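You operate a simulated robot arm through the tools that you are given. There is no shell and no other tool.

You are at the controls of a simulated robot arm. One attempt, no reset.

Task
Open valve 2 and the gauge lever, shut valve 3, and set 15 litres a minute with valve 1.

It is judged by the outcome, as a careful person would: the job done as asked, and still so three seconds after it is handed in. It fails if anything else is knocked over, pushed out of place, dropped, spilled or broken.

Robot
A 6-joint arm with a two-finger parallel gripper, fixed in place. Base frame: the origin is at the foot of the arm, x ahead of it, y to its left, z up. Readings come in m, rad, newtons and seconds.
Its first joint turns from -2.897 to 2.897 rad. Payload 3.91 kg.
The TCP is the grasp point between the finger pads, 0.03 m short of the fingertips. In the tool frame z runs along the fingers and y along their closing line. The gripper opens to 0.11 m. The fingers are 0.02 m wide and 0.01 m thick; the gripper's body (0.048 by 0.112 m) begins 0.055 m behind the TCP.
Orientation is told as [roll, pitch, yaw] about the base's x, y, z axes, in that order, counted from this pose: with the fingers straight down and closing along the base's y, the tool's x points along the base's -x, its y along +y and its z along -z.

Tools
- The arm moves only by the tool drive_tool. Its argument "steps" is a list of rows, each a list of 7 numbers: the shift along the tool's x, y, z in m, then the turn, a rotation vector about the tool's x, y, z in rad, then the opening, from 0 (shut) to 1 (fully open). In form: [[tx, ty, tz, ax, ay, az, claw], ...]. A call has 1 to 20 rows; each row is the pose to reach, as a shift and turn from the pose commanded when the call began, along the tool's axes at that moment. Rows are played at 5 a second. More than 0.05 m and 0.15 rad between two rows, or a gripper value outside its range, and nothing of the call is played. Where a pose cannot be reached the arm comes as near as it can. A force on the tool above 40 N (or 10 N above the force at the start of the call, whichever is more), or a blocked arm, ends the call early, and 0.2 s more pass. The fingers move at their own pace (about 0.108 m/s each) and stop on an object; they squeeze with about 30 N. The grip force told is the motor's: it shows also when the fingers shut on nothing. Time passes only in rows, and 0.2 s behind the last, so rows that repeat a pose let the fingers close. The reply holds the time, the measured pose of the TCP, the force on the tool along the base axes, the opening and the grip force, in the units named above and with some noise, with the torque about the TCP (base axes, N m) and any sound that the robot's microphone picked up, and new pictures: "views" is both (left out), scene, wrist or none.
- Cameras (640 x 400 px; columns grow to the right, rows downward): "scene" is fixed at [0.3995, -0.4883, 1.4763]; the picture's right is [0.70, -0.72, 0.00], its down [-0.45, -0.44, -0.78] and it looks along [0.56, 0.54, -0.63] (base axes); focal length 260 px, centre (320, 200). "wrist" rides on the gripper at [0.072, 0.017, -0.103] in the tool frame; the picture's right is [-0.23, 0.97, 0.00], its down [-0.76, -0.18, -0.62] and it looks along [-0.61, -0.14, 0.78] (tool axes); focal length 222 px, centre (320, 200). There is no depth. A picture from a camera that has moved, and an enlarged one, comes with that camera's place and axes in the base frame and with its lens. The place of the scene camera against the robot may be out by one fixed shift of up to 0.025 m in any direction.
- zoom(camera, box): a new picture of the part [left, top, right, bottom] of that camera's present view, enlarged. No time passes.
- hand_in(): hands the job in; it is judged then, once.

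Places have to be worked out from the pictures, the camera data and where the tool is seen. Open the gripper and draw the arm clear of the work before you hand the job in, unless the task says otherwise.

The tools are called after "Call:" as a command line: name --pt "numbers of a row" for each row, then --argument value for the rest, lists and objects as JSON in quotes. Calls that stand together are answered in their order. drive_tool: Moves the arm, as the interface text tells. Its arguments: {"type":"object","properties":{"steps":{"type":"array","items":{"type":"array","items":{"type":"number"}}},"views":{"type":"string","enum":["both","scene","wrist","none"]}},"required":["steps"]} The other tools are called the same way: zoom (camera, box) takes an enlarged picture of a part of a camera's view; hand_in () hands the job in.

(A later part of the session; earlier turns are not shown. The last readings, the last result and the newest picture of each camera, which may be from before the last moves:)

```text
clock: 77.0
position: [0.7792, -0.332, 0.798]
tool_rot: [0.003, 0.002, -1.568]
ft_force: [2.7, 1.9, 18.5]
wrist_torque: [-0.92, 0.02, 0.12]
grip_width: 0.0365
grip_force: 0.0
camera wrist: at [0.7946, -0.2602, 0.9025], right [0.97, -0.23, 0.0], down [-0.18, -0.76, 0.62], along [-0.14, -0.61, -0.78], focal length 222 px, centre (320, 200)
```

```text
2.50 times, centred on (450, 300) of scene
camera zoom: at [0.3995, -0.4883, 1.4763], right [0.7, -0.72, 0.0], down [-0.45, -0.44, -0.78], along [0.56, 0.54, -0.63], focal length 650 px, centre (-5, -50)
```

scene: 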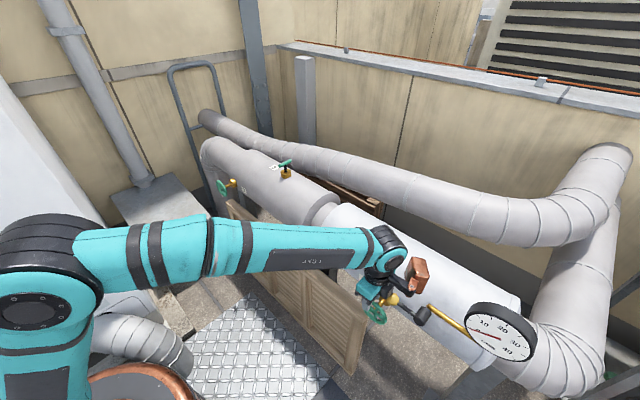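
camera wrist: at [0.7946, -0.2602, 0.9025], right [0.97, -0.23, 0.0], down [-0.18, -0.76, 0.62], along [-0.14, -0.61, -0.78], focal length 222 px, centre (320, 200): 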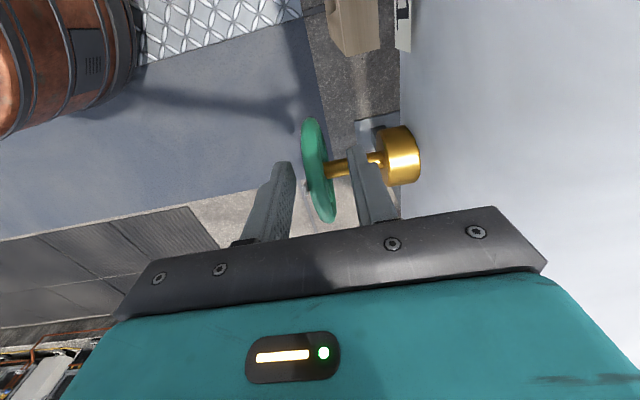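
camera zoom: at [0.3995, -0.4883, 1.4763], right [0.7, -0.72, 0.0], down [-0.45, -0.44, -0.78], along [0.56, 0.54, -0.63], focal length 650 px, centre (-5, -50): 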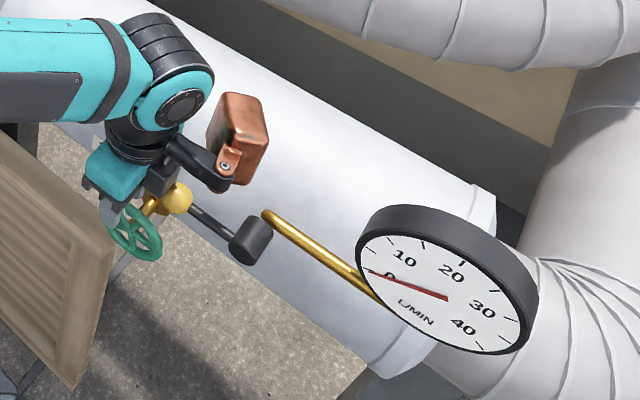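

The upward 18 N with its torque shows the gripper body is resting on the top of the lever ball (about 5 cm to -y). The ball has not moved in the picture. I lift off at once and instead tilt the tool 45° so it comes in from the +y side, keeping the body well away from the ball.

Call:
drive_tool --pt "0 0 -0.03 0 0 0 0.33" --pt "0 0 -0.07 0 0 0 0.33" --pt "0.02 0 -0.09 0 0 0 0.33" --views "none"

Call:
drive_tool --pt "0.01 0 0.006 0 -0.131 0 0.33" --pt "0.02 0 0.012 0 -0.262 0 0.33" --pt "0.03 0 0.018 0 -0.393 0 0.33" --pt "0.04 0 0.026 0 -0.524 0 0.33" --pt "0.048 0 0.034 0 -0.655 0 0.33" --pt "0.0533 0 0.0423 0 -0.785 0 0.33" --views "both"

```text
clock: 77.8
position: [0.7785, -0.3133, 0.8898]
tool_rot: [-0.001, 0.003, -1.569]
ft_force: [0.2, -1.1, -0.6]
wrist_torque: [0.03, 0.03, -0.02]
grip_width: 0.0361
grip_force: 0.0
```

```text
clock: 79.2
position: [0.7781, -0.2591, 0.8465]
tool_rot: [0.002, -0.784, -1.571]
ft_force: [-0.4, 0.0, 1.0]
wrist_torque: [0.02, 0.0, -0.01]
grip_width: 0.0361
grip_force: 0.0
camera wrist: at [0.7954, -0.1351, 0.8685], right [0.97, -0.16, 0.16], down [-0.18, -0.1, 0.98], along [-0.14, -0.98, -0.13], focal length 222 px, centre (320, 200)
```

scene: 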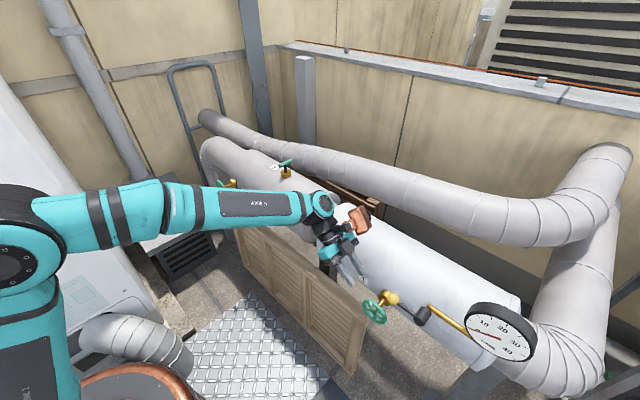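
wrist: 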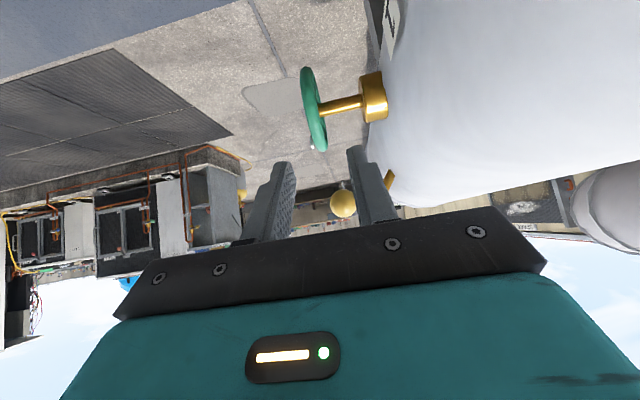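

The tilt is reached without contact. I zoom in to check how the wheel lines up with the finger gap before going in.

Call:
zoom --camera "wrist" --box '[240, 40, 420, 240]'

Call:
zoom --camera "scene" --box '[300, 180, 460, 340]'

```text
2.00 times, centred on (330, 140) of wrist
camera zoom: at [0.7954, -0.1351, 0.8685], right [0.97, -0.16, 0.16], down [-0.18, -0.1, 0.98], along [-0.14, -0.98, -0.13], focal length 444 px, centre (300, 320)
```

zoom: 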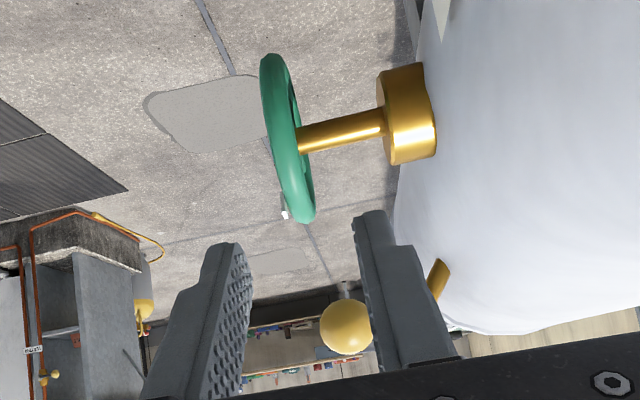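

```text
2.50 times, centred on (380, 260) of scene
camera zoom: at [0.3995, -0.4883, 1.4763], right [0.7, -0.72, 0.0], down [-0.45, -0.44, -0.78], along [0.56, 0.54, -0.63], focal length 650 px, centre (170, 50)
```

zoom: 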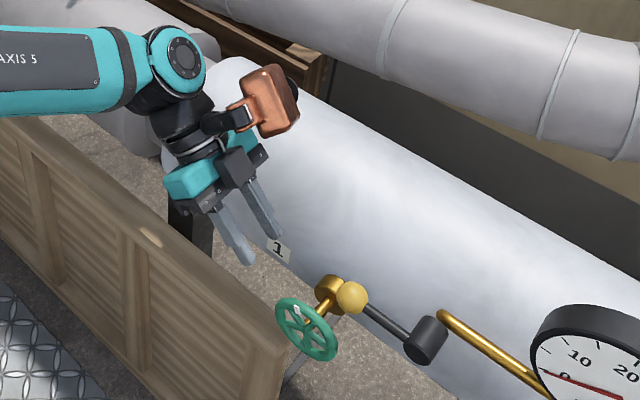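

The projected rim matches a wheel centre of (0.7765, -0.351, 0.7495). I advance 80 mm along the tool axis so the pads straddle the rim about 40° round from the top toward +y.

Call:
drive_tool --pt "0 -0.0013 0.025 0 0 0 0.33" --pt "0 -0.0013 0.05 0 0 0 0.33" --pt "0.0005 -0.0013 0.068 0 0 0 0.33" --pt "0.0005 -0.0013 0.08 0 0 0 0.33" --pt "0.0005 -0.0013 0.08 0 0 0 0.33" --views "both"

Call:
zoom --camera "wrist" --box '[240, 80, 420, 240]'

```text
clock: 80.4
position: [0.776, -0.3167, 0.79]
tool_rot: [-0.001, -0.781, -1.569]
ft_force: [0.5, -0.4, -0.8]
wrist_torque: [-0.01, 0.03, -0.01]
grip_width: 0.0361
grip_force: 0.0
camera wrist: at [0.7933, -0.1926, 0.8117], right [0.97, -0.16, 0.16], down [-0.18, -0.1, 0.98], along [-0.14, -0.98, -0.13], focal length 222 px, centre (320, 200)
```

scene: 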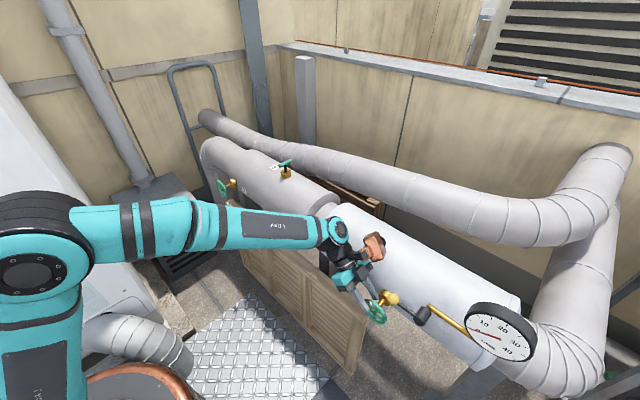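
wrist: 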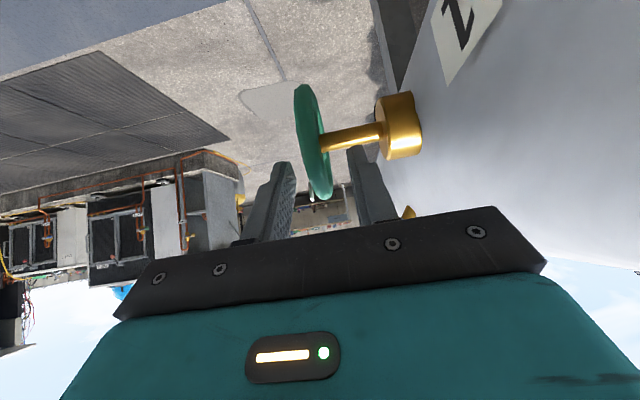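

```text
2.50 times, centred on (330, 160) of wrist
camera zoom: at [0.7933, -0.1926, 0.8117], right [0.97, -0.16, 0.16], down [-0.18, -0.1, 0.98], along [-0.14, -0.98, -0.13], focal length 555 px, centre (295, 300)
```

zoom: 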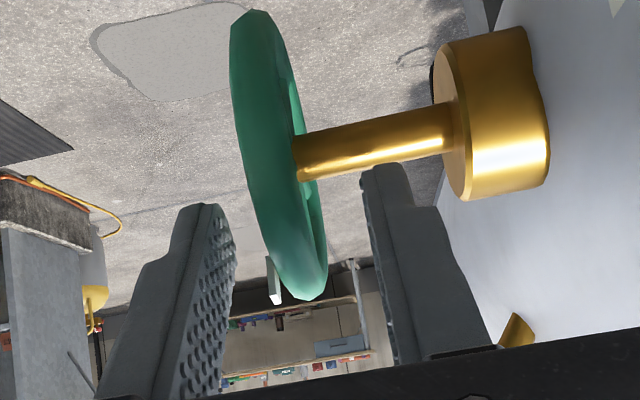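

No contact yet and the rim lies between the pads. I close on it.

Call:
drive_tool --pt "0 0 0 0 0 0 0" --pt "0 0 0 0 0 0 0" --pt "0 0 0 0 0 0 0" --views "wrist"

Call:
zoom --camera "wrist" --box '[240, 80, 420, 240]'

```text
clock: 81.2
position: [0.7736, -0.3161, 0.7894]
tool_rot: [-0.003, -0.78, -1.571]
ft_force: [-39.1, 10.0, -5.5]
wrist_torque: [0.57, 0.57, -0.74]
grip_width: 0.014
grip_force: 45.2
camera wrist: at [0.7916, -0.1927, 0.8117], right [0.97, -0.16, 0.16], down [-0.18, -0.1, 0.98], along [-0.14, -0.98, -0.13], focal length 222 px, centre (320, 200)
```

wrist: 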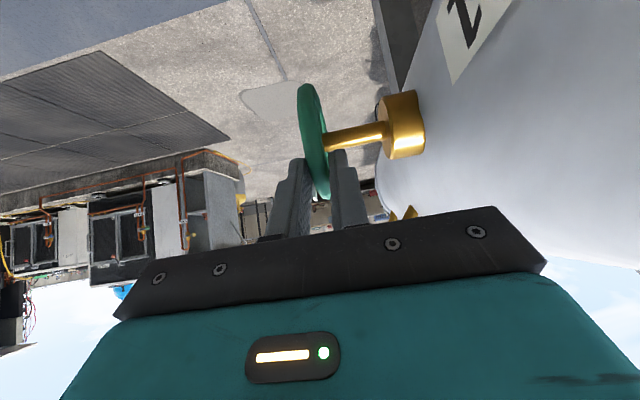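

```text
2.50 times, centred on (330, 160) of wrist
camera zoom: at [0.7916, -0.1927, 0.8117], right [0.97, -0.16, 0.16], down [-0.18, -0.1, 0.98], along [-0.14, -0.98, -0.13], focal length 555 px, centre (295, 300)
```

zoom: 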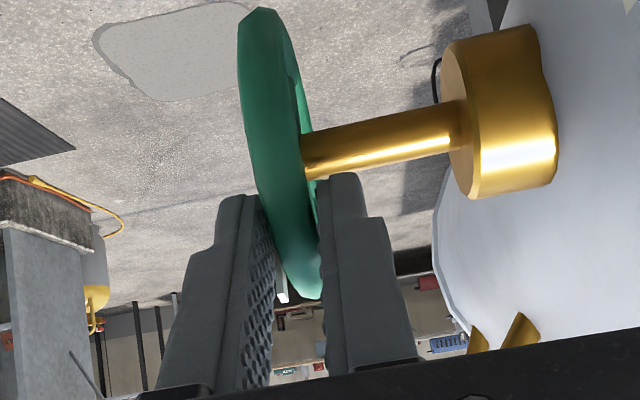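

The rim is held but pulls the tool about 39 N toward -x, so the wheel plane is a few millimetres nearer. I shift 3.5 mm that way, then carry the rim 10° counterclockwise along its arc and look at the gauge.

Call:
drive_tool --pt "0 -0.002 0 0 0 0 0" --pt "0 -0.0035 0 0 0 0 0" --pt "0.003 -0.0035 0 0 0 0 0" --pt "0.0062 -0.0035 0 0 0 0 0" --views "both"

Call:
zoom --camera "scene" --box '[340, 240, 560, 380]'

```text
clock: 82.2
position: [0.7734, -0.312, 0.786]
tool_rot: [0.007, -0.781, -1.571]
ft_force: [13.1, -28.3, 13.1]
wrist_torque: [-1.45, -0.05, -0.12]
grip_width: 0.0137
grip_force: 45.3
camera wrist: at [0.791, -0.1879, 0.8087], right [0.97, -0.16, 0.16], down [-0.18, -0.1, 0.98], along [-0.14, -0.98, -0.13], focal length 222 px, centre (320, 200)
```

scene: 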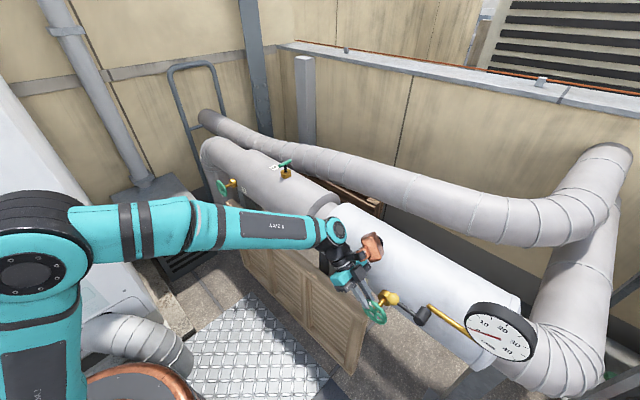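
wrist: 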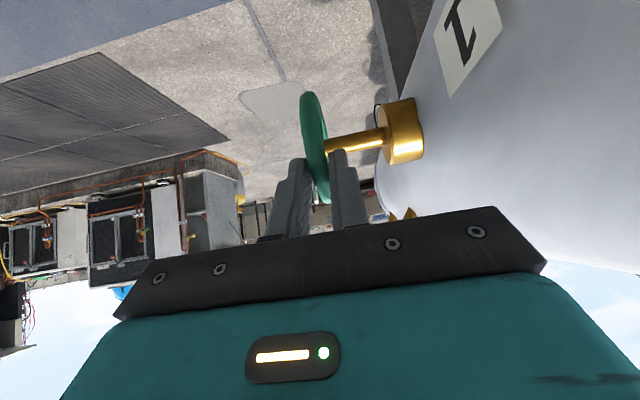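

```text
2.86 times, centred on (450, 310) of scene
camera zoom: at [0.3995, -0.4883, 1.4763], right [0.7, -0.72, 0.0], down [-0.45, -0.44, -0.78], along [0.56, 0.54, -0.63], focal length 742 px, centre (-51, -114)
```

zoom: 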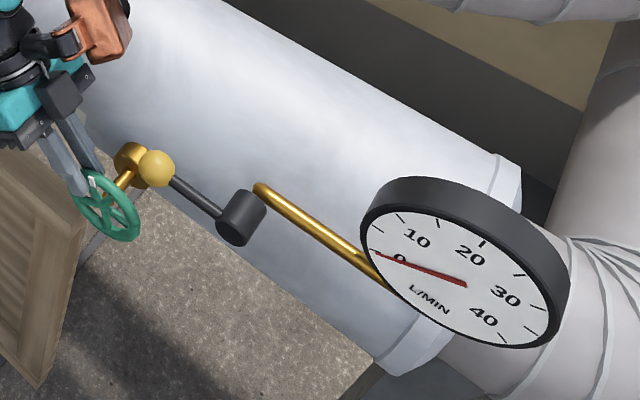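

The wheel is turning (TCP followed the arc), but the pads resist pivoting on the rim. To avoid that I rotate the tool together with the wheel about the wheel's axis, continuing counterclockwise.

Call:
drive_tool --pt "0.0018 0.001 0.0001 0 -0.1 0 0" --pt "0.0045 0.001 0.0004 0 -0.15 0 0" --pt "0.0071 0.001 0.0009 0 -0.2 0 0" --pt "0.0097 0.001 0.0014 0 -0.25 0 0" --pt "0.0123 0.001 0.0021 0 -0.3 0 0" --views "scene"

Call:
zoom --camera "scene" --box '[340, 240, 560, 380]'

```text
clock: 83.4
position: [0.7741, -0.3017, 0.7724]
tool_rot: [-0.002, -1.079, -1.568]
ft_force: [-13.8, 9.0, -21.2]
wrist_torque: [1.22, -0.2, -0.45]
grip_width: 0.0136
grip_force: 45.2
```

scene: 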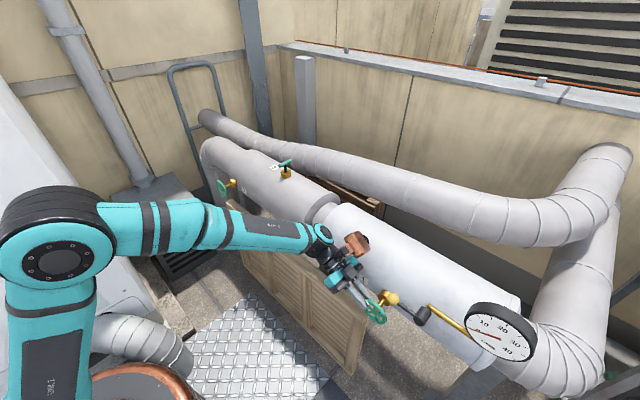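

```text
2.86 times, centred on (450, 310) of scene
camera zoom: at [0.3995, -0.4883, 1.4763], right [0.7, -0.72, 0.0], down [-0.45, -0.44, -0.78], along [0.56, 0.54, -0.63], focal length 742 px, centre (-51, -114)
```

zoom: 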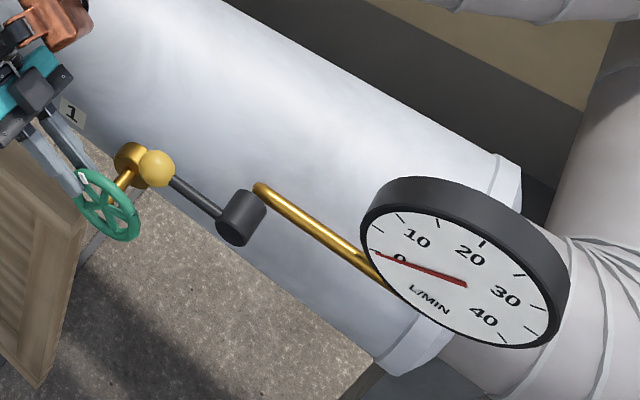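

Call:
zoom --camera "scene" --box '[460, 290, 540, 370]'

Call:
zoom --camera "scene" --box '[340, 270, 430, 340]'

```text
5.00 times, centred on (500, 330) of scene
camera zoom: at [0.3995, -0.4883, 1.4763], right [0.7, -0.72, 0.0], down [-0.45, -0.44, -0.78], along [0.56, 0.54, -0.63], focal length 1299 px, centre (-580, -450)
```

zoom: 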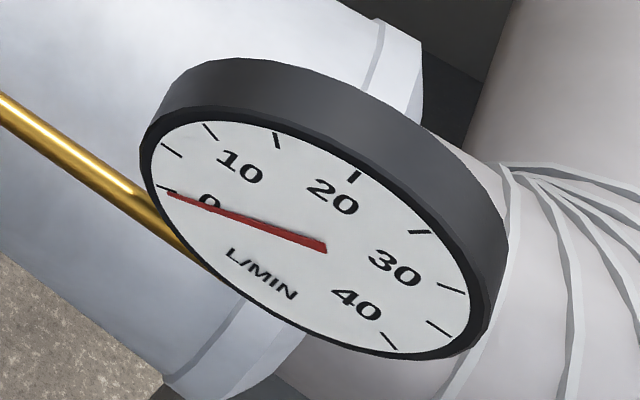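

```text
5.71 times, centred on (385, 305) of scene
camera zoom: at [0.3995, -0.4883, 1.4763], right [0.7, -0.72, 0.0], down [-0.45, -0.44, -0.78], along [0.56, 0.54, -0.63], focal length 1485 px, centre (-51, -400)
```

zoom: 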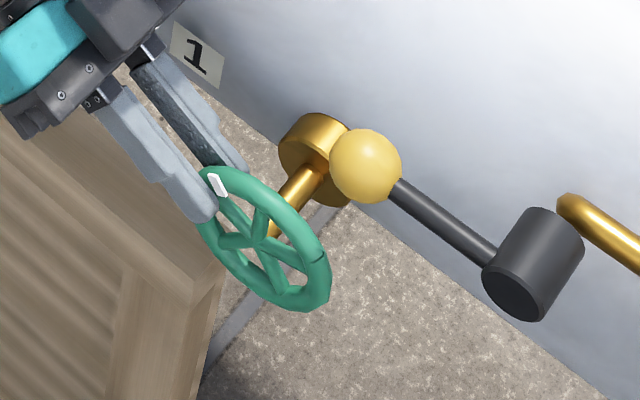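

Valve 1 has been opened about 20° and the needle has not moved at all, so the gauge lever must be what is shutting the gauge off in its present position. I release wheel 1, back out, and go to open the lever.

Call:
drive_tool --pt "0 0 0 0 0 0 0.4" --pt "0 0 0 0 0 0 0.4" --pt "0 0 -0.03 0 0 0 0.4" --pt "0 0 -0.06 0 0 0 0.4" --pt "0 0 -0.08 0 0 0 0.45" --views "wrist"

```text
clock: 84.6
position: [0.7745, -0.2325, 0.8138]
tool_rot: [0.0, -1.082, -1.569]
ft_force: [0.1, -1.2, -0.1]
wrist_torque: [-0.01, 0.0, -0.02]
grip_width: 0.0495
grip_force: 0.1
camera wrist: at [0.7919, -0.1074, 0.7976], right [0.97, -0.11, 0.2], down [-0.18, 0.19, 0.97], along [-0.14, -0.98, 0.17], focal length 222 px, centre (320, 200)
```

wrist: 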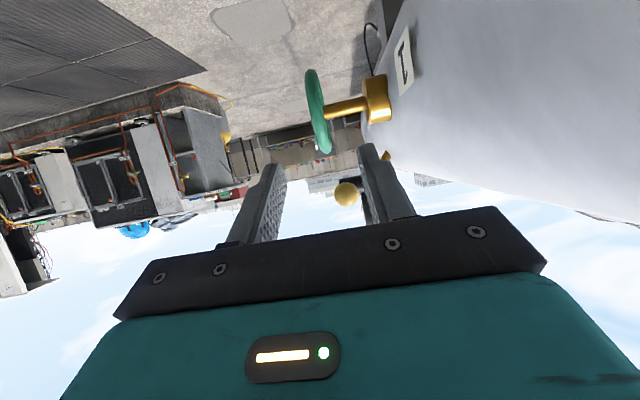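

The ball appears exactly where expected (0.785, -0.384, 0.848). I move to a pre-approach point up and to +y of it, with the tool back at 45° and the gripper opened about 0.05 m.

Call:
drive_tool --pt "-0.025 0.002 0.008 0 0.06 0 0.45" --pt "-0.05 0.004 0.016 0 0.12 0 0.45" --pt "-0.075 0.006 0.024 0 0.18 0 0.45" --pt "-0.1 0.008 0.032 0 0.24 0 0.45" --pt "-0.1258 0.0105 0.0402 0 0.295 0 0.45" --pt "-0.1258 0.0105 0.0402 0 0.295 0 0.45" --views "both"

Call:
zoom --camera "wrist" --box '[240, 80, 420, 240]'

```text
clock: 86.0
position: [0.7844, -0.3284, 0.9065]
tool_rot: [0.001, -0.783, -1.569]
ft_force: [-0.4, 0.4, 0.2]
wrist_torque: [0.0, 0.0, -0.01]
grip_width: 0.0496
grip_force: 0.1
camera wrist: at [0.8023, -0.2042, 0.9277], right [0.97, -0.16, 0.16], down [-0.18, -0.1, 0.98], along [-0.14, -0.98, -0.12], focal length 222 px, centre (320, 200)
```

scene: 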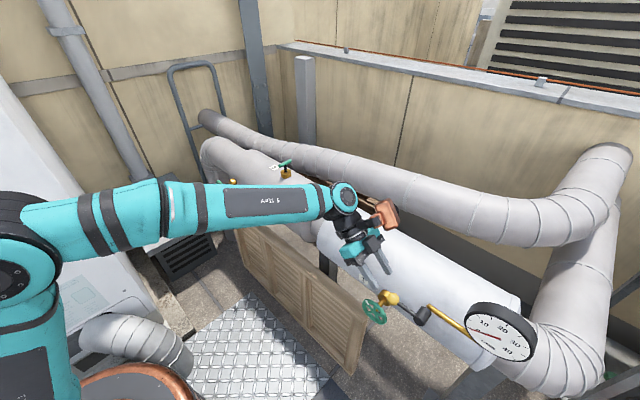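
wrist: 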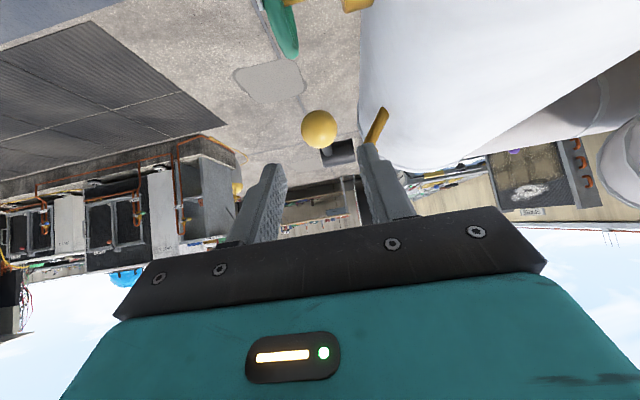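

```text
2.50 times, centred on (330, 160) of wrist
camera zoom: at [0.8023, -0.2042, 0.9277], right [0.97, -0.16, 0.16], down [-0.18, -0.1, 0.98], along [-0.14, -0.98, -0.12], focal length 555 px, centre (295, 300)
```

zoom: 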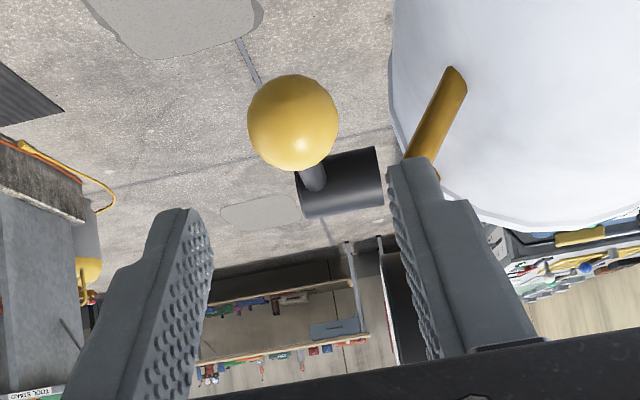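

The ball (about 0.03 m across) sits about 5 mm toward tool +x of the approach line. I correct for that and advance so it is centred between the pads, fingers still open.

Call:
drive_tool --pt "0.0025 0 0.025 0 0 0 0.45" --pt "0.005 0 0.05 0 0 0 0.45" --pt "0.005 0 0.066 0 0 0 0.45" --pt "0.005 0 0.078 0 0 0 0.45" --views "wrist"

Call:
zoom --camera "wrist" --box '[240, 80, 420, 240]'

```text
clock: 87.0
position: [0.7867, -0.3788, 0.8454]
tool_rot: [0.001, -0.787, -1.57]
ft_force: [-0.1, -0.1, 0.1]
wrist_torque: [0.03, -0.01, 0.01]
grip_width: 0.0497
grip_force: 0.0
camera wrist: at [0.8032, -0.2551, 0.8678], right [0.97, -0.16, 0.16], down [-0.18, -0.1, 0.98], along [-0.14, -0.98, -0.12], focal length 222 px, centre (320, 200)
```

wrist: 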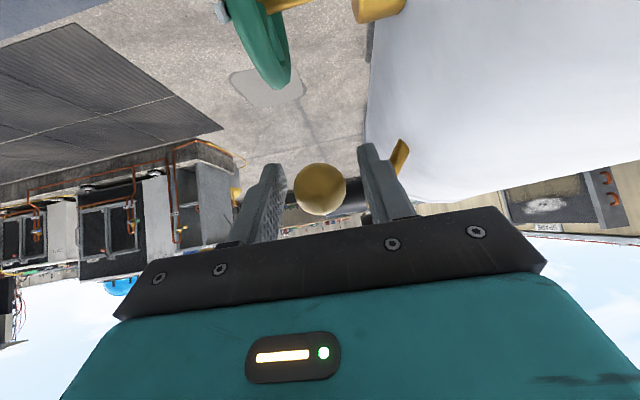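

```text
2.50 times, centred on (330, 160) of wrist
camera zoom: at [0.8032, -0.2551, 0.8678], right [0.97, -0.16, 0.16], down [-0.18, -0.1, 0.98], along [-0.14, -0.98, -0.12], focal length 555 px, centre (295, 300)
```

zoom: 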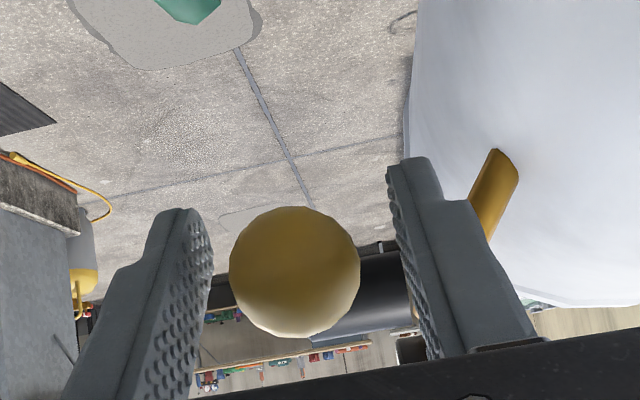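

The ball is exactly at the grasp point. I close on it and read the loads.

Call:
drive_tool --pt "0 0 0 0 0 0 0" --pt "0 0 0 0 0 0 0" --pt "0 0 0 0 0 0 0" --views "none"

```text
clock: 87.8
position: [0.7849, -0.3796, 0.846]
tool_rot: [0.001, -0.786, -1.57]
ft_force: [-16.7, 4.3, -2.8]
wrist_torque: [0.24, 0.03, -0.13]
grip_width: 0.0314
grip_force: 45.0
```

The ball is held at 0.031 m. I test the upward direction, moving about 10° along the arc around the boss axis.

Call:
drive_tool --pt "-0.0025 -0.0015 -0.0023 0 0 0 0" --pt "-0.0049 -0.0015 -0.0045 0 0 0 0" --pt "-0.0076 -0.0015 -0.0066 0 0 0 0" --pt "-0.0102 -0.0015 -0.0085 0 0 0 0" --views "scene"

Call:
zoom --camera "scene" --box '[340, 240, 560, 380]'

```text
clock: 88.8
position: [0.7848, -0.3794, 0.8601]
tool_rot: [0.001, -0.785, -1.568]
ft_force: [9.7, 1.3, -14.2]
wrist_torque: [1.13, 0.04, 0.07]
grip_width: 0.0315
grip_force: 45.1
```

scene: 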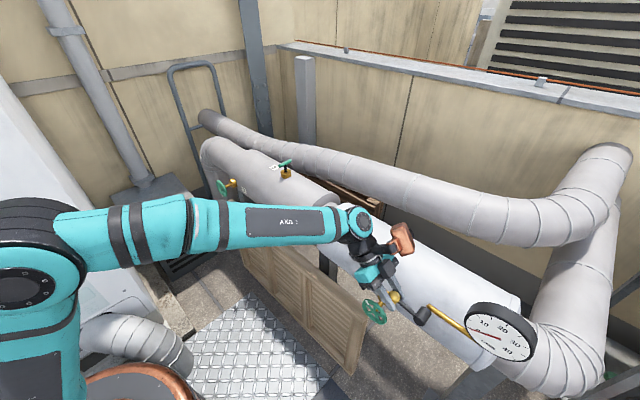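

```text
2.86 times, centred on (450, 310) of scene
camera zoom: at [0.3995, -0.4883, 1.4763], right [0.7, -0.72, 0.0], down [-0.45, -0.44, -0.78], along [0.56, 0.54, -0.63], focal length 742 px, centre (-51, -114)
```

zoom: 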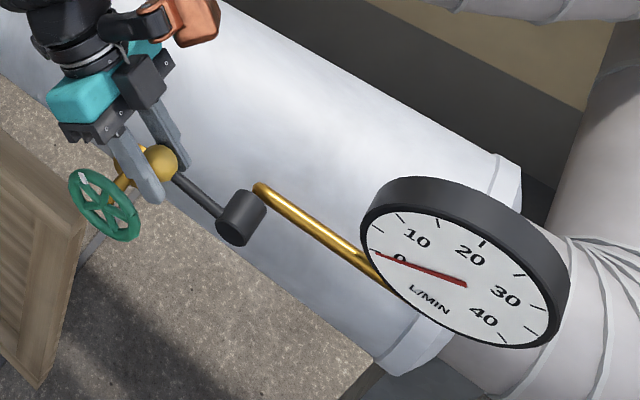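

The lever moves upward freely (ball rose 14 mm), whereas downward it had not budged. I continue up its arc, letting the tool rotate partly with it.

Call:
drive_tool --pt "-0.0056 0.0005 -0.0036 0 0.07 0 0" --pt "-0.0115 0.0005 -0.0066 0 0.14 0 0" --pt "-0.0176 0.0005 -0.0091 0 0.2 0 0" --pt "-0.0239 0.0005 -0.0112 0 0.25 0 0" --pt "-0.0304 0.0005 -0.0126 0 0.3 0 0" --pt "-0.037 0.0005 -0.0135 0 0.35 0 0" --views "scene"

Call:
zoom --camera "scene" --box '[340, 240, 560, 380]'

```text
clock: 90.2
position: [0.7848, -0.3963, 0.8953]
tool_rot: [-0.001, -0.437, -1.57]
ft_force: [11.0, 11.4, -8.9]
wrist_torque: [1.06, -0.08, -0.04]
grip_width: 0.0313
grip_force: 44.7
```

scene: 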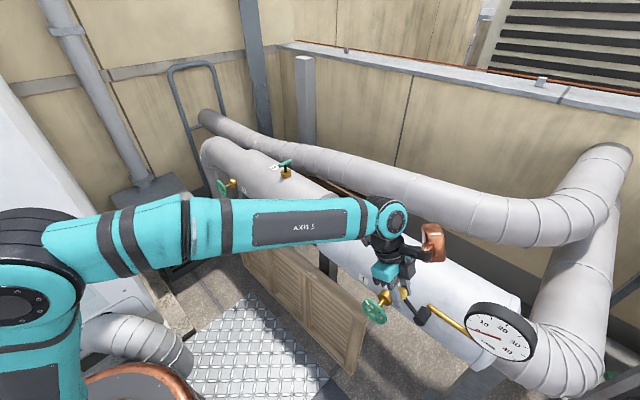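

```text
2.86 times, centred on (450, 310) of scene
camera zoom: at [0.3995, -0.4883, 1.4763], right [0.7, -0.72, 0.0], down [-0.45, -0.44, -0.78], along [0.56, 0.54, -0.63], focal length 742 px, centre (-51, -114)
```

zoom: 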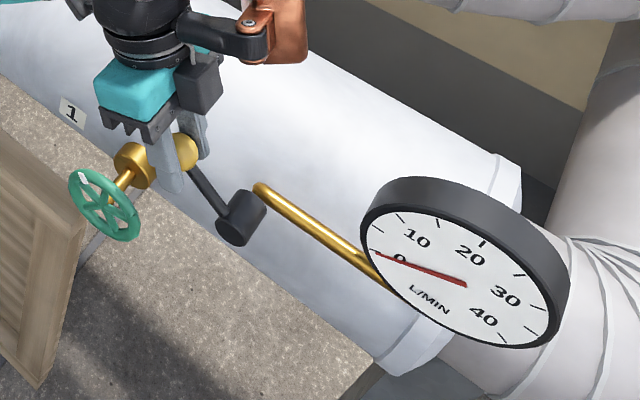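

Call:
drive_tool --pt "-0.0062 0.0005 -0.0025 0 0 0 0" --pt "-0.0124 0.0005 -0.0045 0 0 0 0" --pt "-0.0189 0.0005 -0.006 0 0 0 0" --pt "-0.0254 0.0005 -0.0068 0 0 0 0" --pt "-0.0321 0.0005 -0.0071 0 0 0 0" --pt "-0.0387 0.0005 -0.0068 0 0 0 0" --views "scene"

Call:
zoom --camera "scene" --box '[340, 240, 560, 380]'

```text
clock: 91.6
position: [0.7812, -0.4333, 0.9154]
tool_rot: [-0.004, -0.436, -1.573]
ft_force: [-0.1, -0.4, -0.3]
wrist_torque: [0.06, -0.01, 0.0]
grip_width: 0.0
grip_force: 37.9
```

scene: 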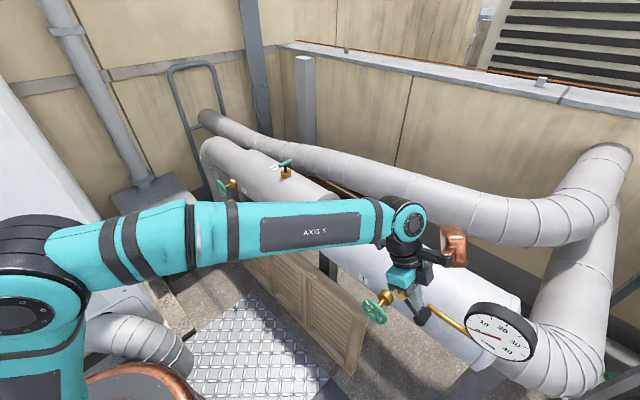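

```text
2.86 times, centred on (450, 310) of scene
camera zoom: at [0.3995, -0.4883, 1.4763], right [0.7, -0.72, 0.0], down [-0.45, -0.44, -0.78], along [0.56, 0.54, -0.63], focal length 742 px, centre (-51, -114)
```

zoom: 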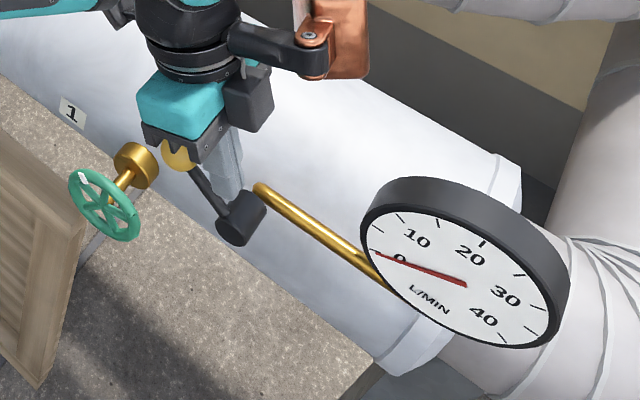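

The pads slipped off the ball partway; it stayed at roughly 40°, on the +y side of the closed fingers. I look from the wrist camera before deciding how to push it on.

Call:
drive_tool --pt "0 0 -0.03 0 0 0 0" --pt "0 0 -0.07 0 0 0 0" --views "both"

Call:
zoom --camera "wrist" --box '[240, 40, 420, 240]'

Call:
zoom --camera "scene" --box '[360, 260, 460, 340]'

```text
clock: 92.2
position: [0.783, -0.4007, 0.9794]
tool_rot: [-0.002, -0.436, -1.569]
ft_force: [-0.5, -0.1, -0.6]
wrist_torque: [0.01, 0.01, -0.01]
grip_width: 0.0
grip_force: 37.8
camera wrist: at [0.8001, -0.2916, 1.0432], right [0.97, -0.2, 0.1], down [-0.18, -0.43, 0.89], along [-0.14, -0.88, -0.45], focal length 222 px, centre (320, 200)
```

scene: 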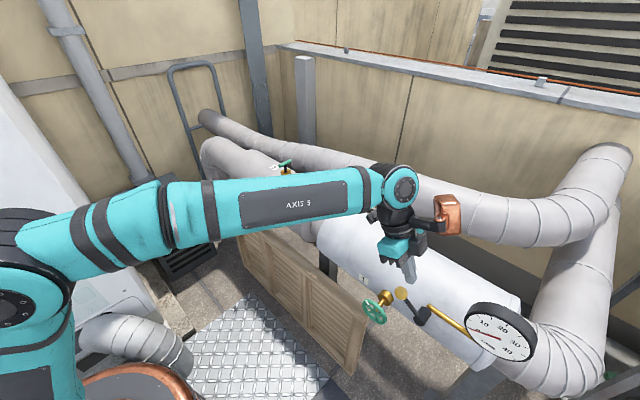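
wrist: 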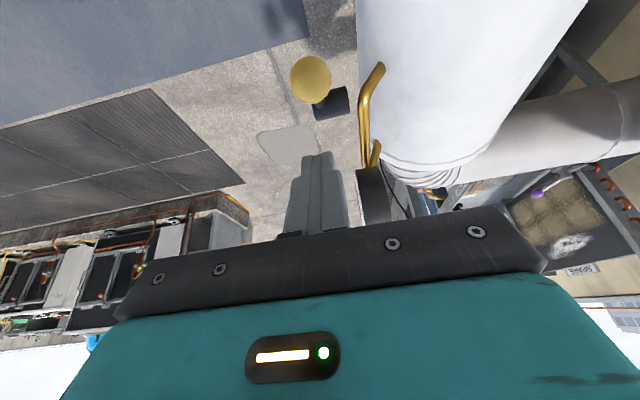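

```text
2.00 times, centred on (330, 140) of wrist
camera zoom: at [0.8001, -0.2916, 1.0432], right [0.97, -0.2, 0.1], down [-0.18, -0.43, 0.89], along [-0.14, -0.88, -0.45], focal length 444 px, centre (300, 320)
```

zoom: 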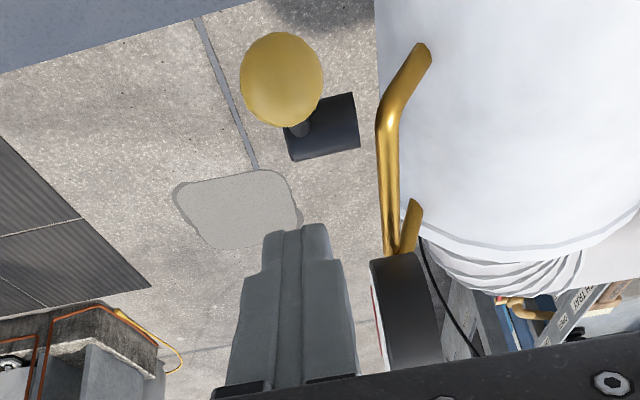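

```text
5.00 times, centred on (410, 300) of scene
camera zoom: at [0.3995, -0.4883, 1.4763], right [0.7, -0.72, 0.0], down [-0.45, -0.44, -0.78], along [0.56, 0.54, -0.63], focal length 1299 px, centre (-130, -300)
```

zoom: 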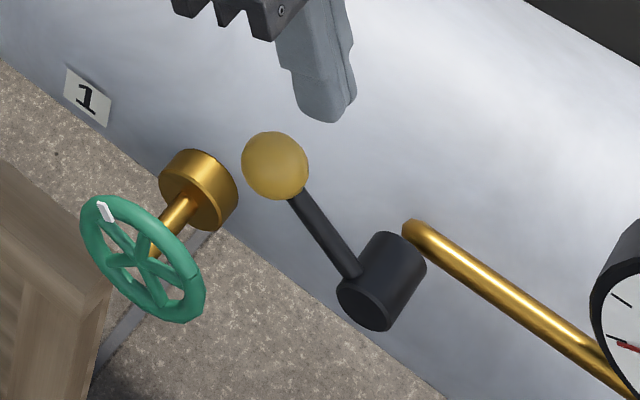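

The lever holds at about 35° by friction, with its pivot near (-0.460, 0.848) and radius about 0.079. I bring the closed fingers to the +y/lower side of the ball so I can push it on upward rather than pinch it.

Call:
drive_tool --pt "0.02 0.001 -0.004 0 0 0 0" --pt "0.0405 0.002 -0.0079 0 0 0 0" --pt "0.053 0.002 0.018 0 0 0 0" --pt "0.066 0.002 0.044 0 0 0 0" --pt "0.0793 0.002 0.0701 0 0 0 0" --views "both"

Call:
zoom --camera "wrist" --box '[240, 80, 420, 240]'

```text
clock: 93.4
position: [0.7861, -0.3576, 0.8832]
tool_rot: [0.003, -0.436, -1.568]
ft_force: [-0.8, 0.7, 0.0]
wrist_torque: [-0.01, -0.08, 0.01]
grip_width: 0.0002
grip_force: 37.5
camera wrist: at [0.8037, -0.248, 0.9469], right [0.97, -0.2, 0.1], down [-0.18, -0.43, 0.89], along [-0.14, -0.88, -0.45], focal length 222 px, centre (320, 200)
```

scene: 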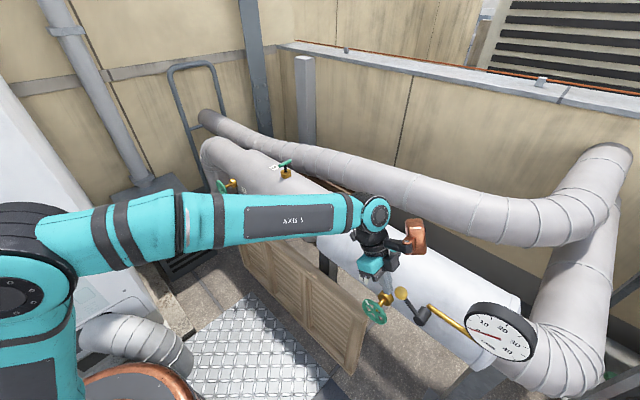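
wrist: 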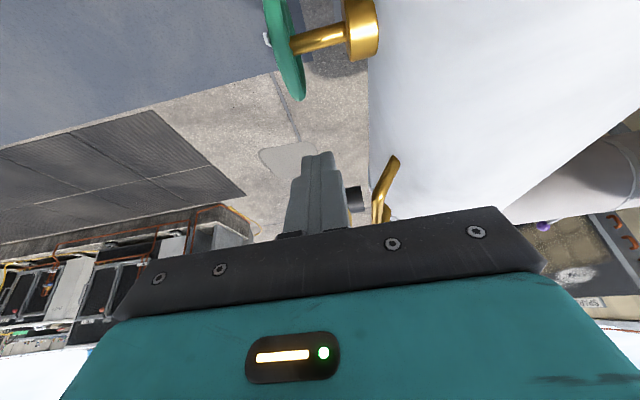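

```text
2.50 times, centred on (330, 160) of wrist
camera zoom: at [0.8037, -0.248, 0.9469], right [0.97, -0.2, 0.1], down [-0.18, -0.43, 0.89], along [-0.14, -0.88, -0.45], focal length 555 px, centre (295, 300)
```

zoom: 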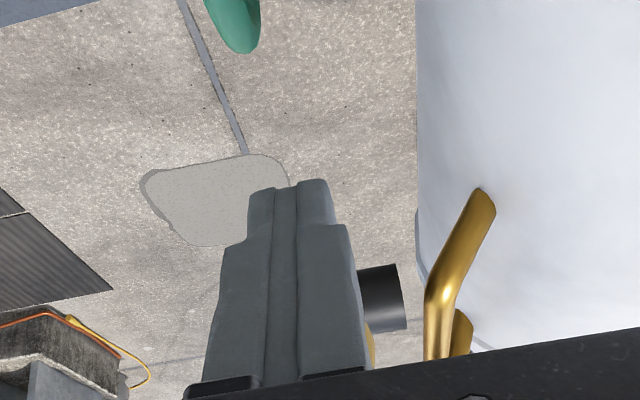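

Call:
drive_tool --pt "-0.006 0 0 0 0 0 0" --pt "-0.012 0 0 0 0 0 0" --pt "-0.018 0 0 0 0 0 0" --pt "-0.024 0 0 0 0 0 0" --views "scene"

Call:
zoom --camera "scene" --box '[360, 240, 560, 380]'

```text
clock: 94.4
position: [0.7859, -0.3802, 0.8935]
tool_rot: [0.0, -0.438, -1.569]
ft_force: [0.4, 1.4, 0.3]
wrist_torque: [-0.01, -0.01, -0.01]
grip_width: 0.0001
grip_force: 37.8
```

scene: 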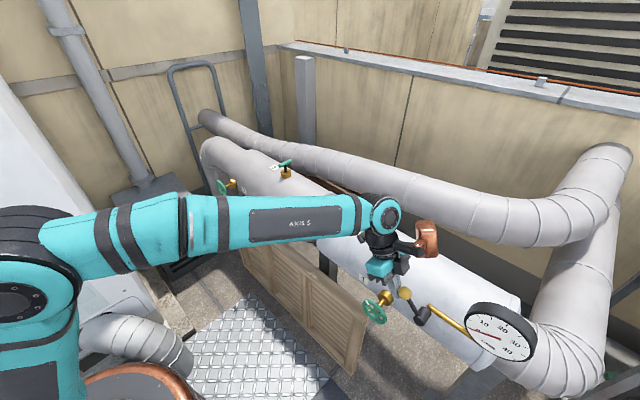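

```text
2.86 times, centred on (460, 310) of scene
camera zoom: at [0.3995, -0.4883, 1.4763], right [0.7, -0.72, 0.0], down [-0.45, -0.44, -0.78], along [0.56, 0.54, -0.63], focal length 742 px, centre (-80, -114)
```

zoom: 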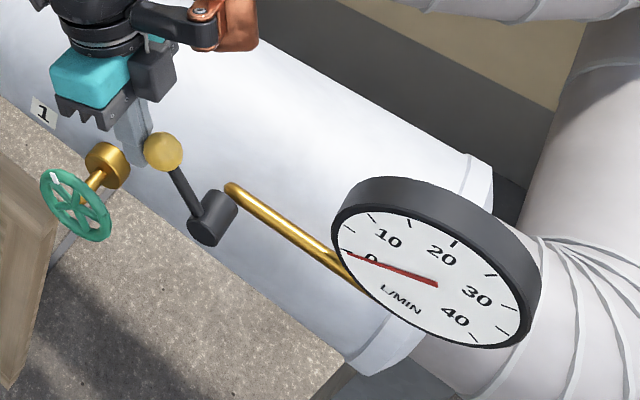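

The lever moves on easily now with almost no force; it is at about 48°. I keep pushing along its arc toward vertical.

Call:
drive_tool --pt "-0.008 0 -0.0016 0 0 0 0" --pt "-0.0162 0 -0.0031 0 0 0 0" --pt "-0.023 0 -0.0031 0 0 0 0" --pt "-0.03 0 -0.003 0 0 0 0" --pt "-0.037 0 -0.0018 0 0 0 0" --pt "-0.0436 0 -0.0007 0 0 0 0" --views "scene"

Call:
zoom --camera "scene" --box '[360, 240, 560, 380]'

```text
clock: 95.8
position: [0.7867, -0.4181, 0.9134]
tool_rot: [-0.001, -0.436, -1.57]
ft_force: [0.8, 0.7, 0.0]
wrist_torque: [0.02, 0.01, 0.01]
grip_width: 0.0
grip_force: 37.8
```

scene: 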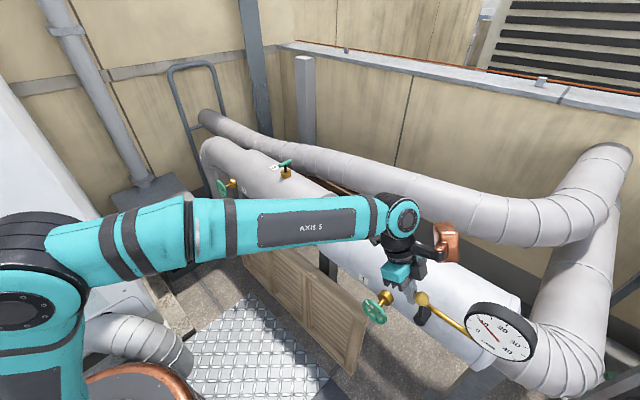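

```text
2.86 times, centred on (460, 310) of scene
camera zoom: at [0.3995, -0.4883, 1.4763], right [0.7, -0.72, 0.0], down [-0.45, -0.44, -0.78], along [0.56, 0.54, -0.63], focal length 742 px, centre (-80, -114)
```

zoom: 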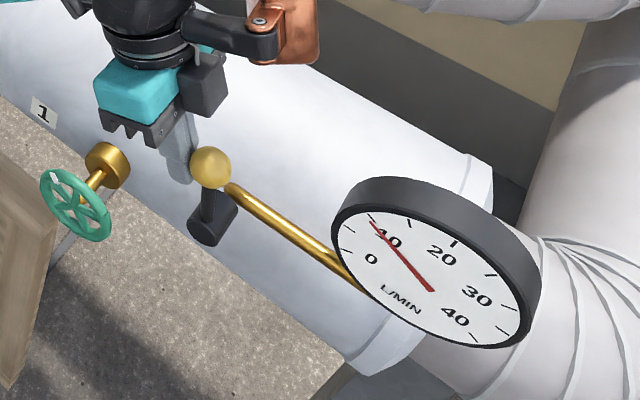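

The needle has come up to about 10 L/min, so raising the lever is what opens the gauge. I push it the last few degrees to its stop, gently.

Call:
drive_tool --pt "-0.004 0 0.001 0 0 0 0" --pt "-0.008 0 0.0025 0 0 0 0" --pt "-0.012 0 0.004 0 0 0 0" --pt "-0.016 0 0.006 0 0 0 0" --views "scene"

Call:
zoom --camera "scene" --box '[360, 240, 560, 380]'

```text
clock: 96.8
position: [0.7864, -0.4326, 0.9139]
tool_rot: [0.002, -0.436, -1.566]
ft_force: [-4.2, 13.0, -0.5]
wrist_torque: [0.3, 0.13, -0.07]
grip_width: 0.0
grip_force: 37.7
```

scene: 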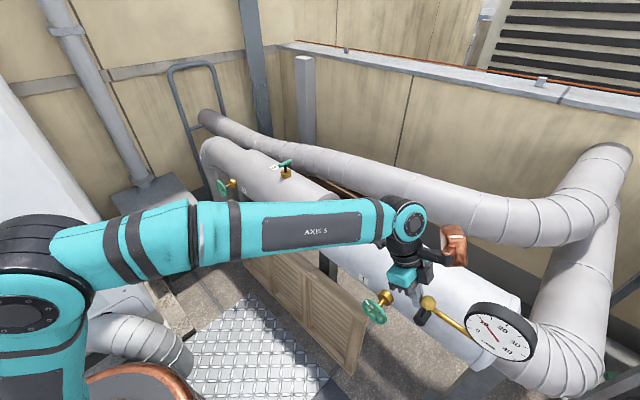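

```text
2.86 times, centred on (460, 310) of scene
camera zoom: at [0.3995, -0.4883, 1.4763], right [0.7, -0.72, 0.0], down [-0.45, -0.44, -0.78], along [0.56, 0.54, -0.63], focal length 742 px, centre (-80, -114)
```

zoom: 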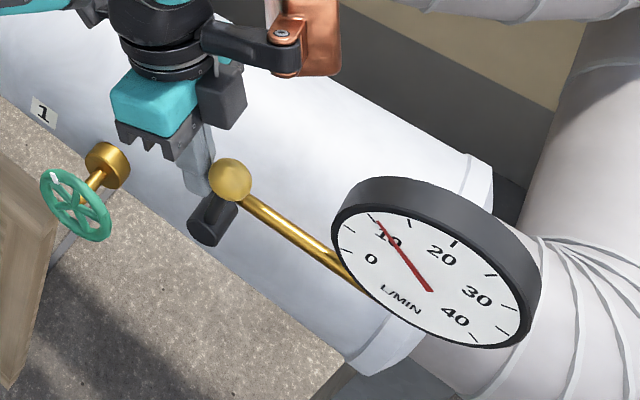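

The lever is vertical now, with 13 N of resistance building. I push 4 mm further to confirm this is its stop.

Call:
drive_tool --pt "-0.002 0 0.001 0 0 0 0" --pt "-0.004 0 0.002 0 0 0 0" --views "scene"

Call:
zoom --camera "scene" --box '[400, 270, 540, 370]'

```text
clock: 97.2
position: [0.7867, -0.4336, 0.9083]
tool_rot: [-0.001, -0.433, -1.566]
ft_force: [-0.8, 38.0, 13.8]
wrist_torque: [0.58, 0.04, -0.07]
grip_width: 0.0
grip_force: 37.7
stopped in row 2: the force on the tool passed its limit at 44 N (the readings are from after the stop); the commanded pose is now the measured one
```

scene: 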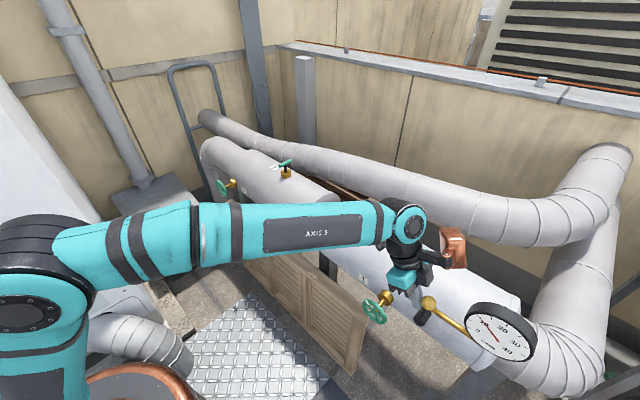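

```text
4.00 times, centred on (470, 320) of scene
camera zoom: at [0.3995, -0.4883, 1.4763], right [0.7, -0.72, 0.0], down [-0.45, -0.44, -0.78], along [0.56, 0.54, -0.63], focal length 1039 px, centre (-280, -280)
```

zoom: 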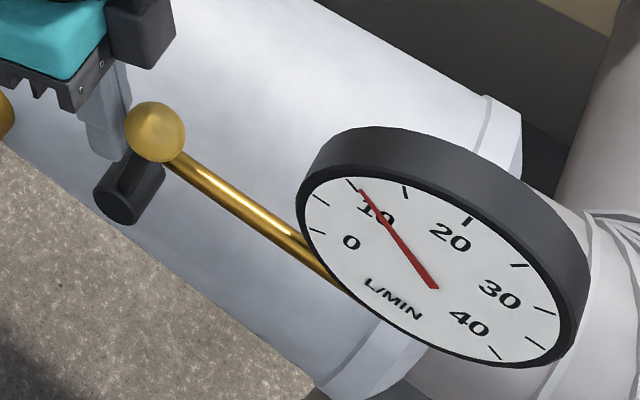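

The lever is hard against its open stop and the gauge reads just under 11 L/min. I back away from the ball, swing up and over, and return to the pre-approach in front of wheel 1's rim with the gripper opening.

Call:
drive_tool --pt "0.02 0 0 0 0 0 0" --pt "0.04 0 -0.02 0 0 0 0" --pt "0.075 -0.003 -0.035 0 -0.08 0 0" --pt "0.11 -0.006 -0.035 0 -0.2 0 0.2" --pt "0.145 -0.009 -0.03 0 -0.33 0 0.4" --pt "0.18 -0.012 -0.02 0 -0.46 0 0.4" --pt "0.2015 -0.0132 -0.01 0 -0.58 0 0.4" --pt "0.2222 -0.0132 0.0005 0 -0.643 0 0.4" --pt "0.2222 -0.0132 0.0005 0 -0.643 0 0.4" --views "both"

Call:
zoom --camera "scene" --box '[400, 270, 540, 370]'

Call:
zoom --camera "wrist" --box '[240, 40, 420, 240]'

```text
clock: 99.2
position: [0.7701, -0.2361, 0.8118]
tool_rot: [-0.001, -1.077, -1.568]
ft_force: [0.5, 0.6, 0.6]
wrist_torque: [0.01, 0.01, -0.02]
grip_width: 0.0441
grip_force: 0.1
camera wrist: at [0.7883, -0.1111, 0.7966], right [0.97, -0.11, 0.2], down [-0.18, 0.19, 0.97], along [-0.14, -0.98, 0.16], focal length 222 px, centre (320, 200)
```

scene: 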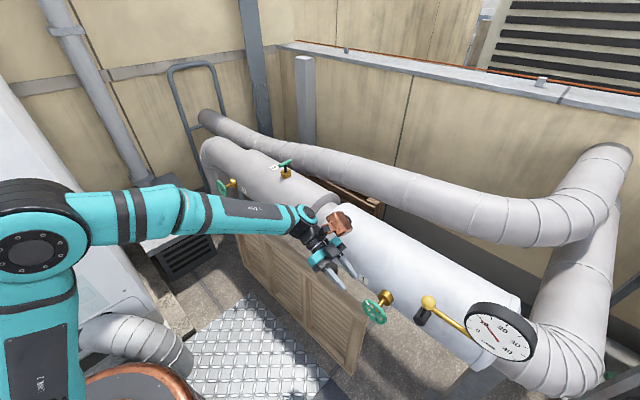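
wrist: 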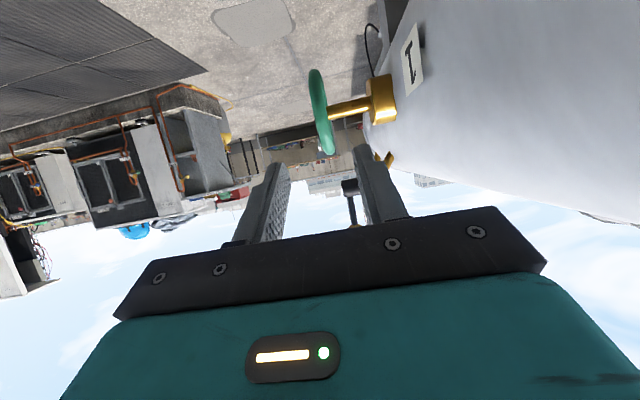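

```text
4.00 times, centred on (470, 320) of scene
camera zoom: at [0.3995, -0.4883, 1.4763], right [0.7, -0.72, 0.0], down [-0.45, -0.44, -0.78], along [0.56, 0.54, -0.63], focal length 1039 px, centre (-280, -280)
```

zoom: 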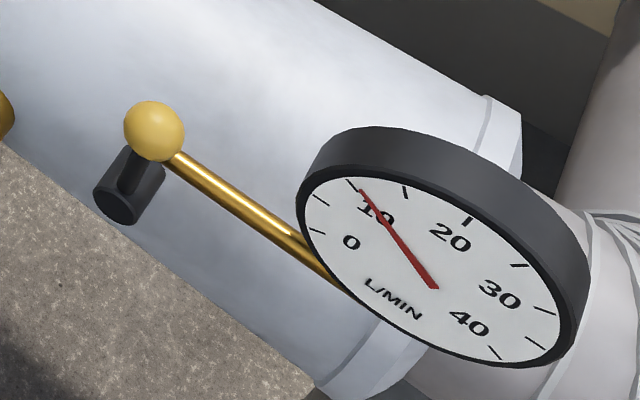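

```text
2.00 times, centred on (330, 140) of wrist
camera zoom: at [0.7883, -0.1111, 0.7966], right [0.97, -0.11, 0.2], down [-0.18, 0.19, 0.97], along [-0.14, -0.98, 0.16], focal length 444 px, centre (300, 320)
```

zoom: 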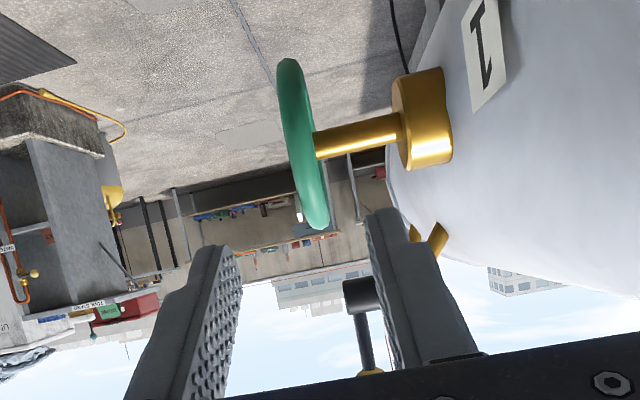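

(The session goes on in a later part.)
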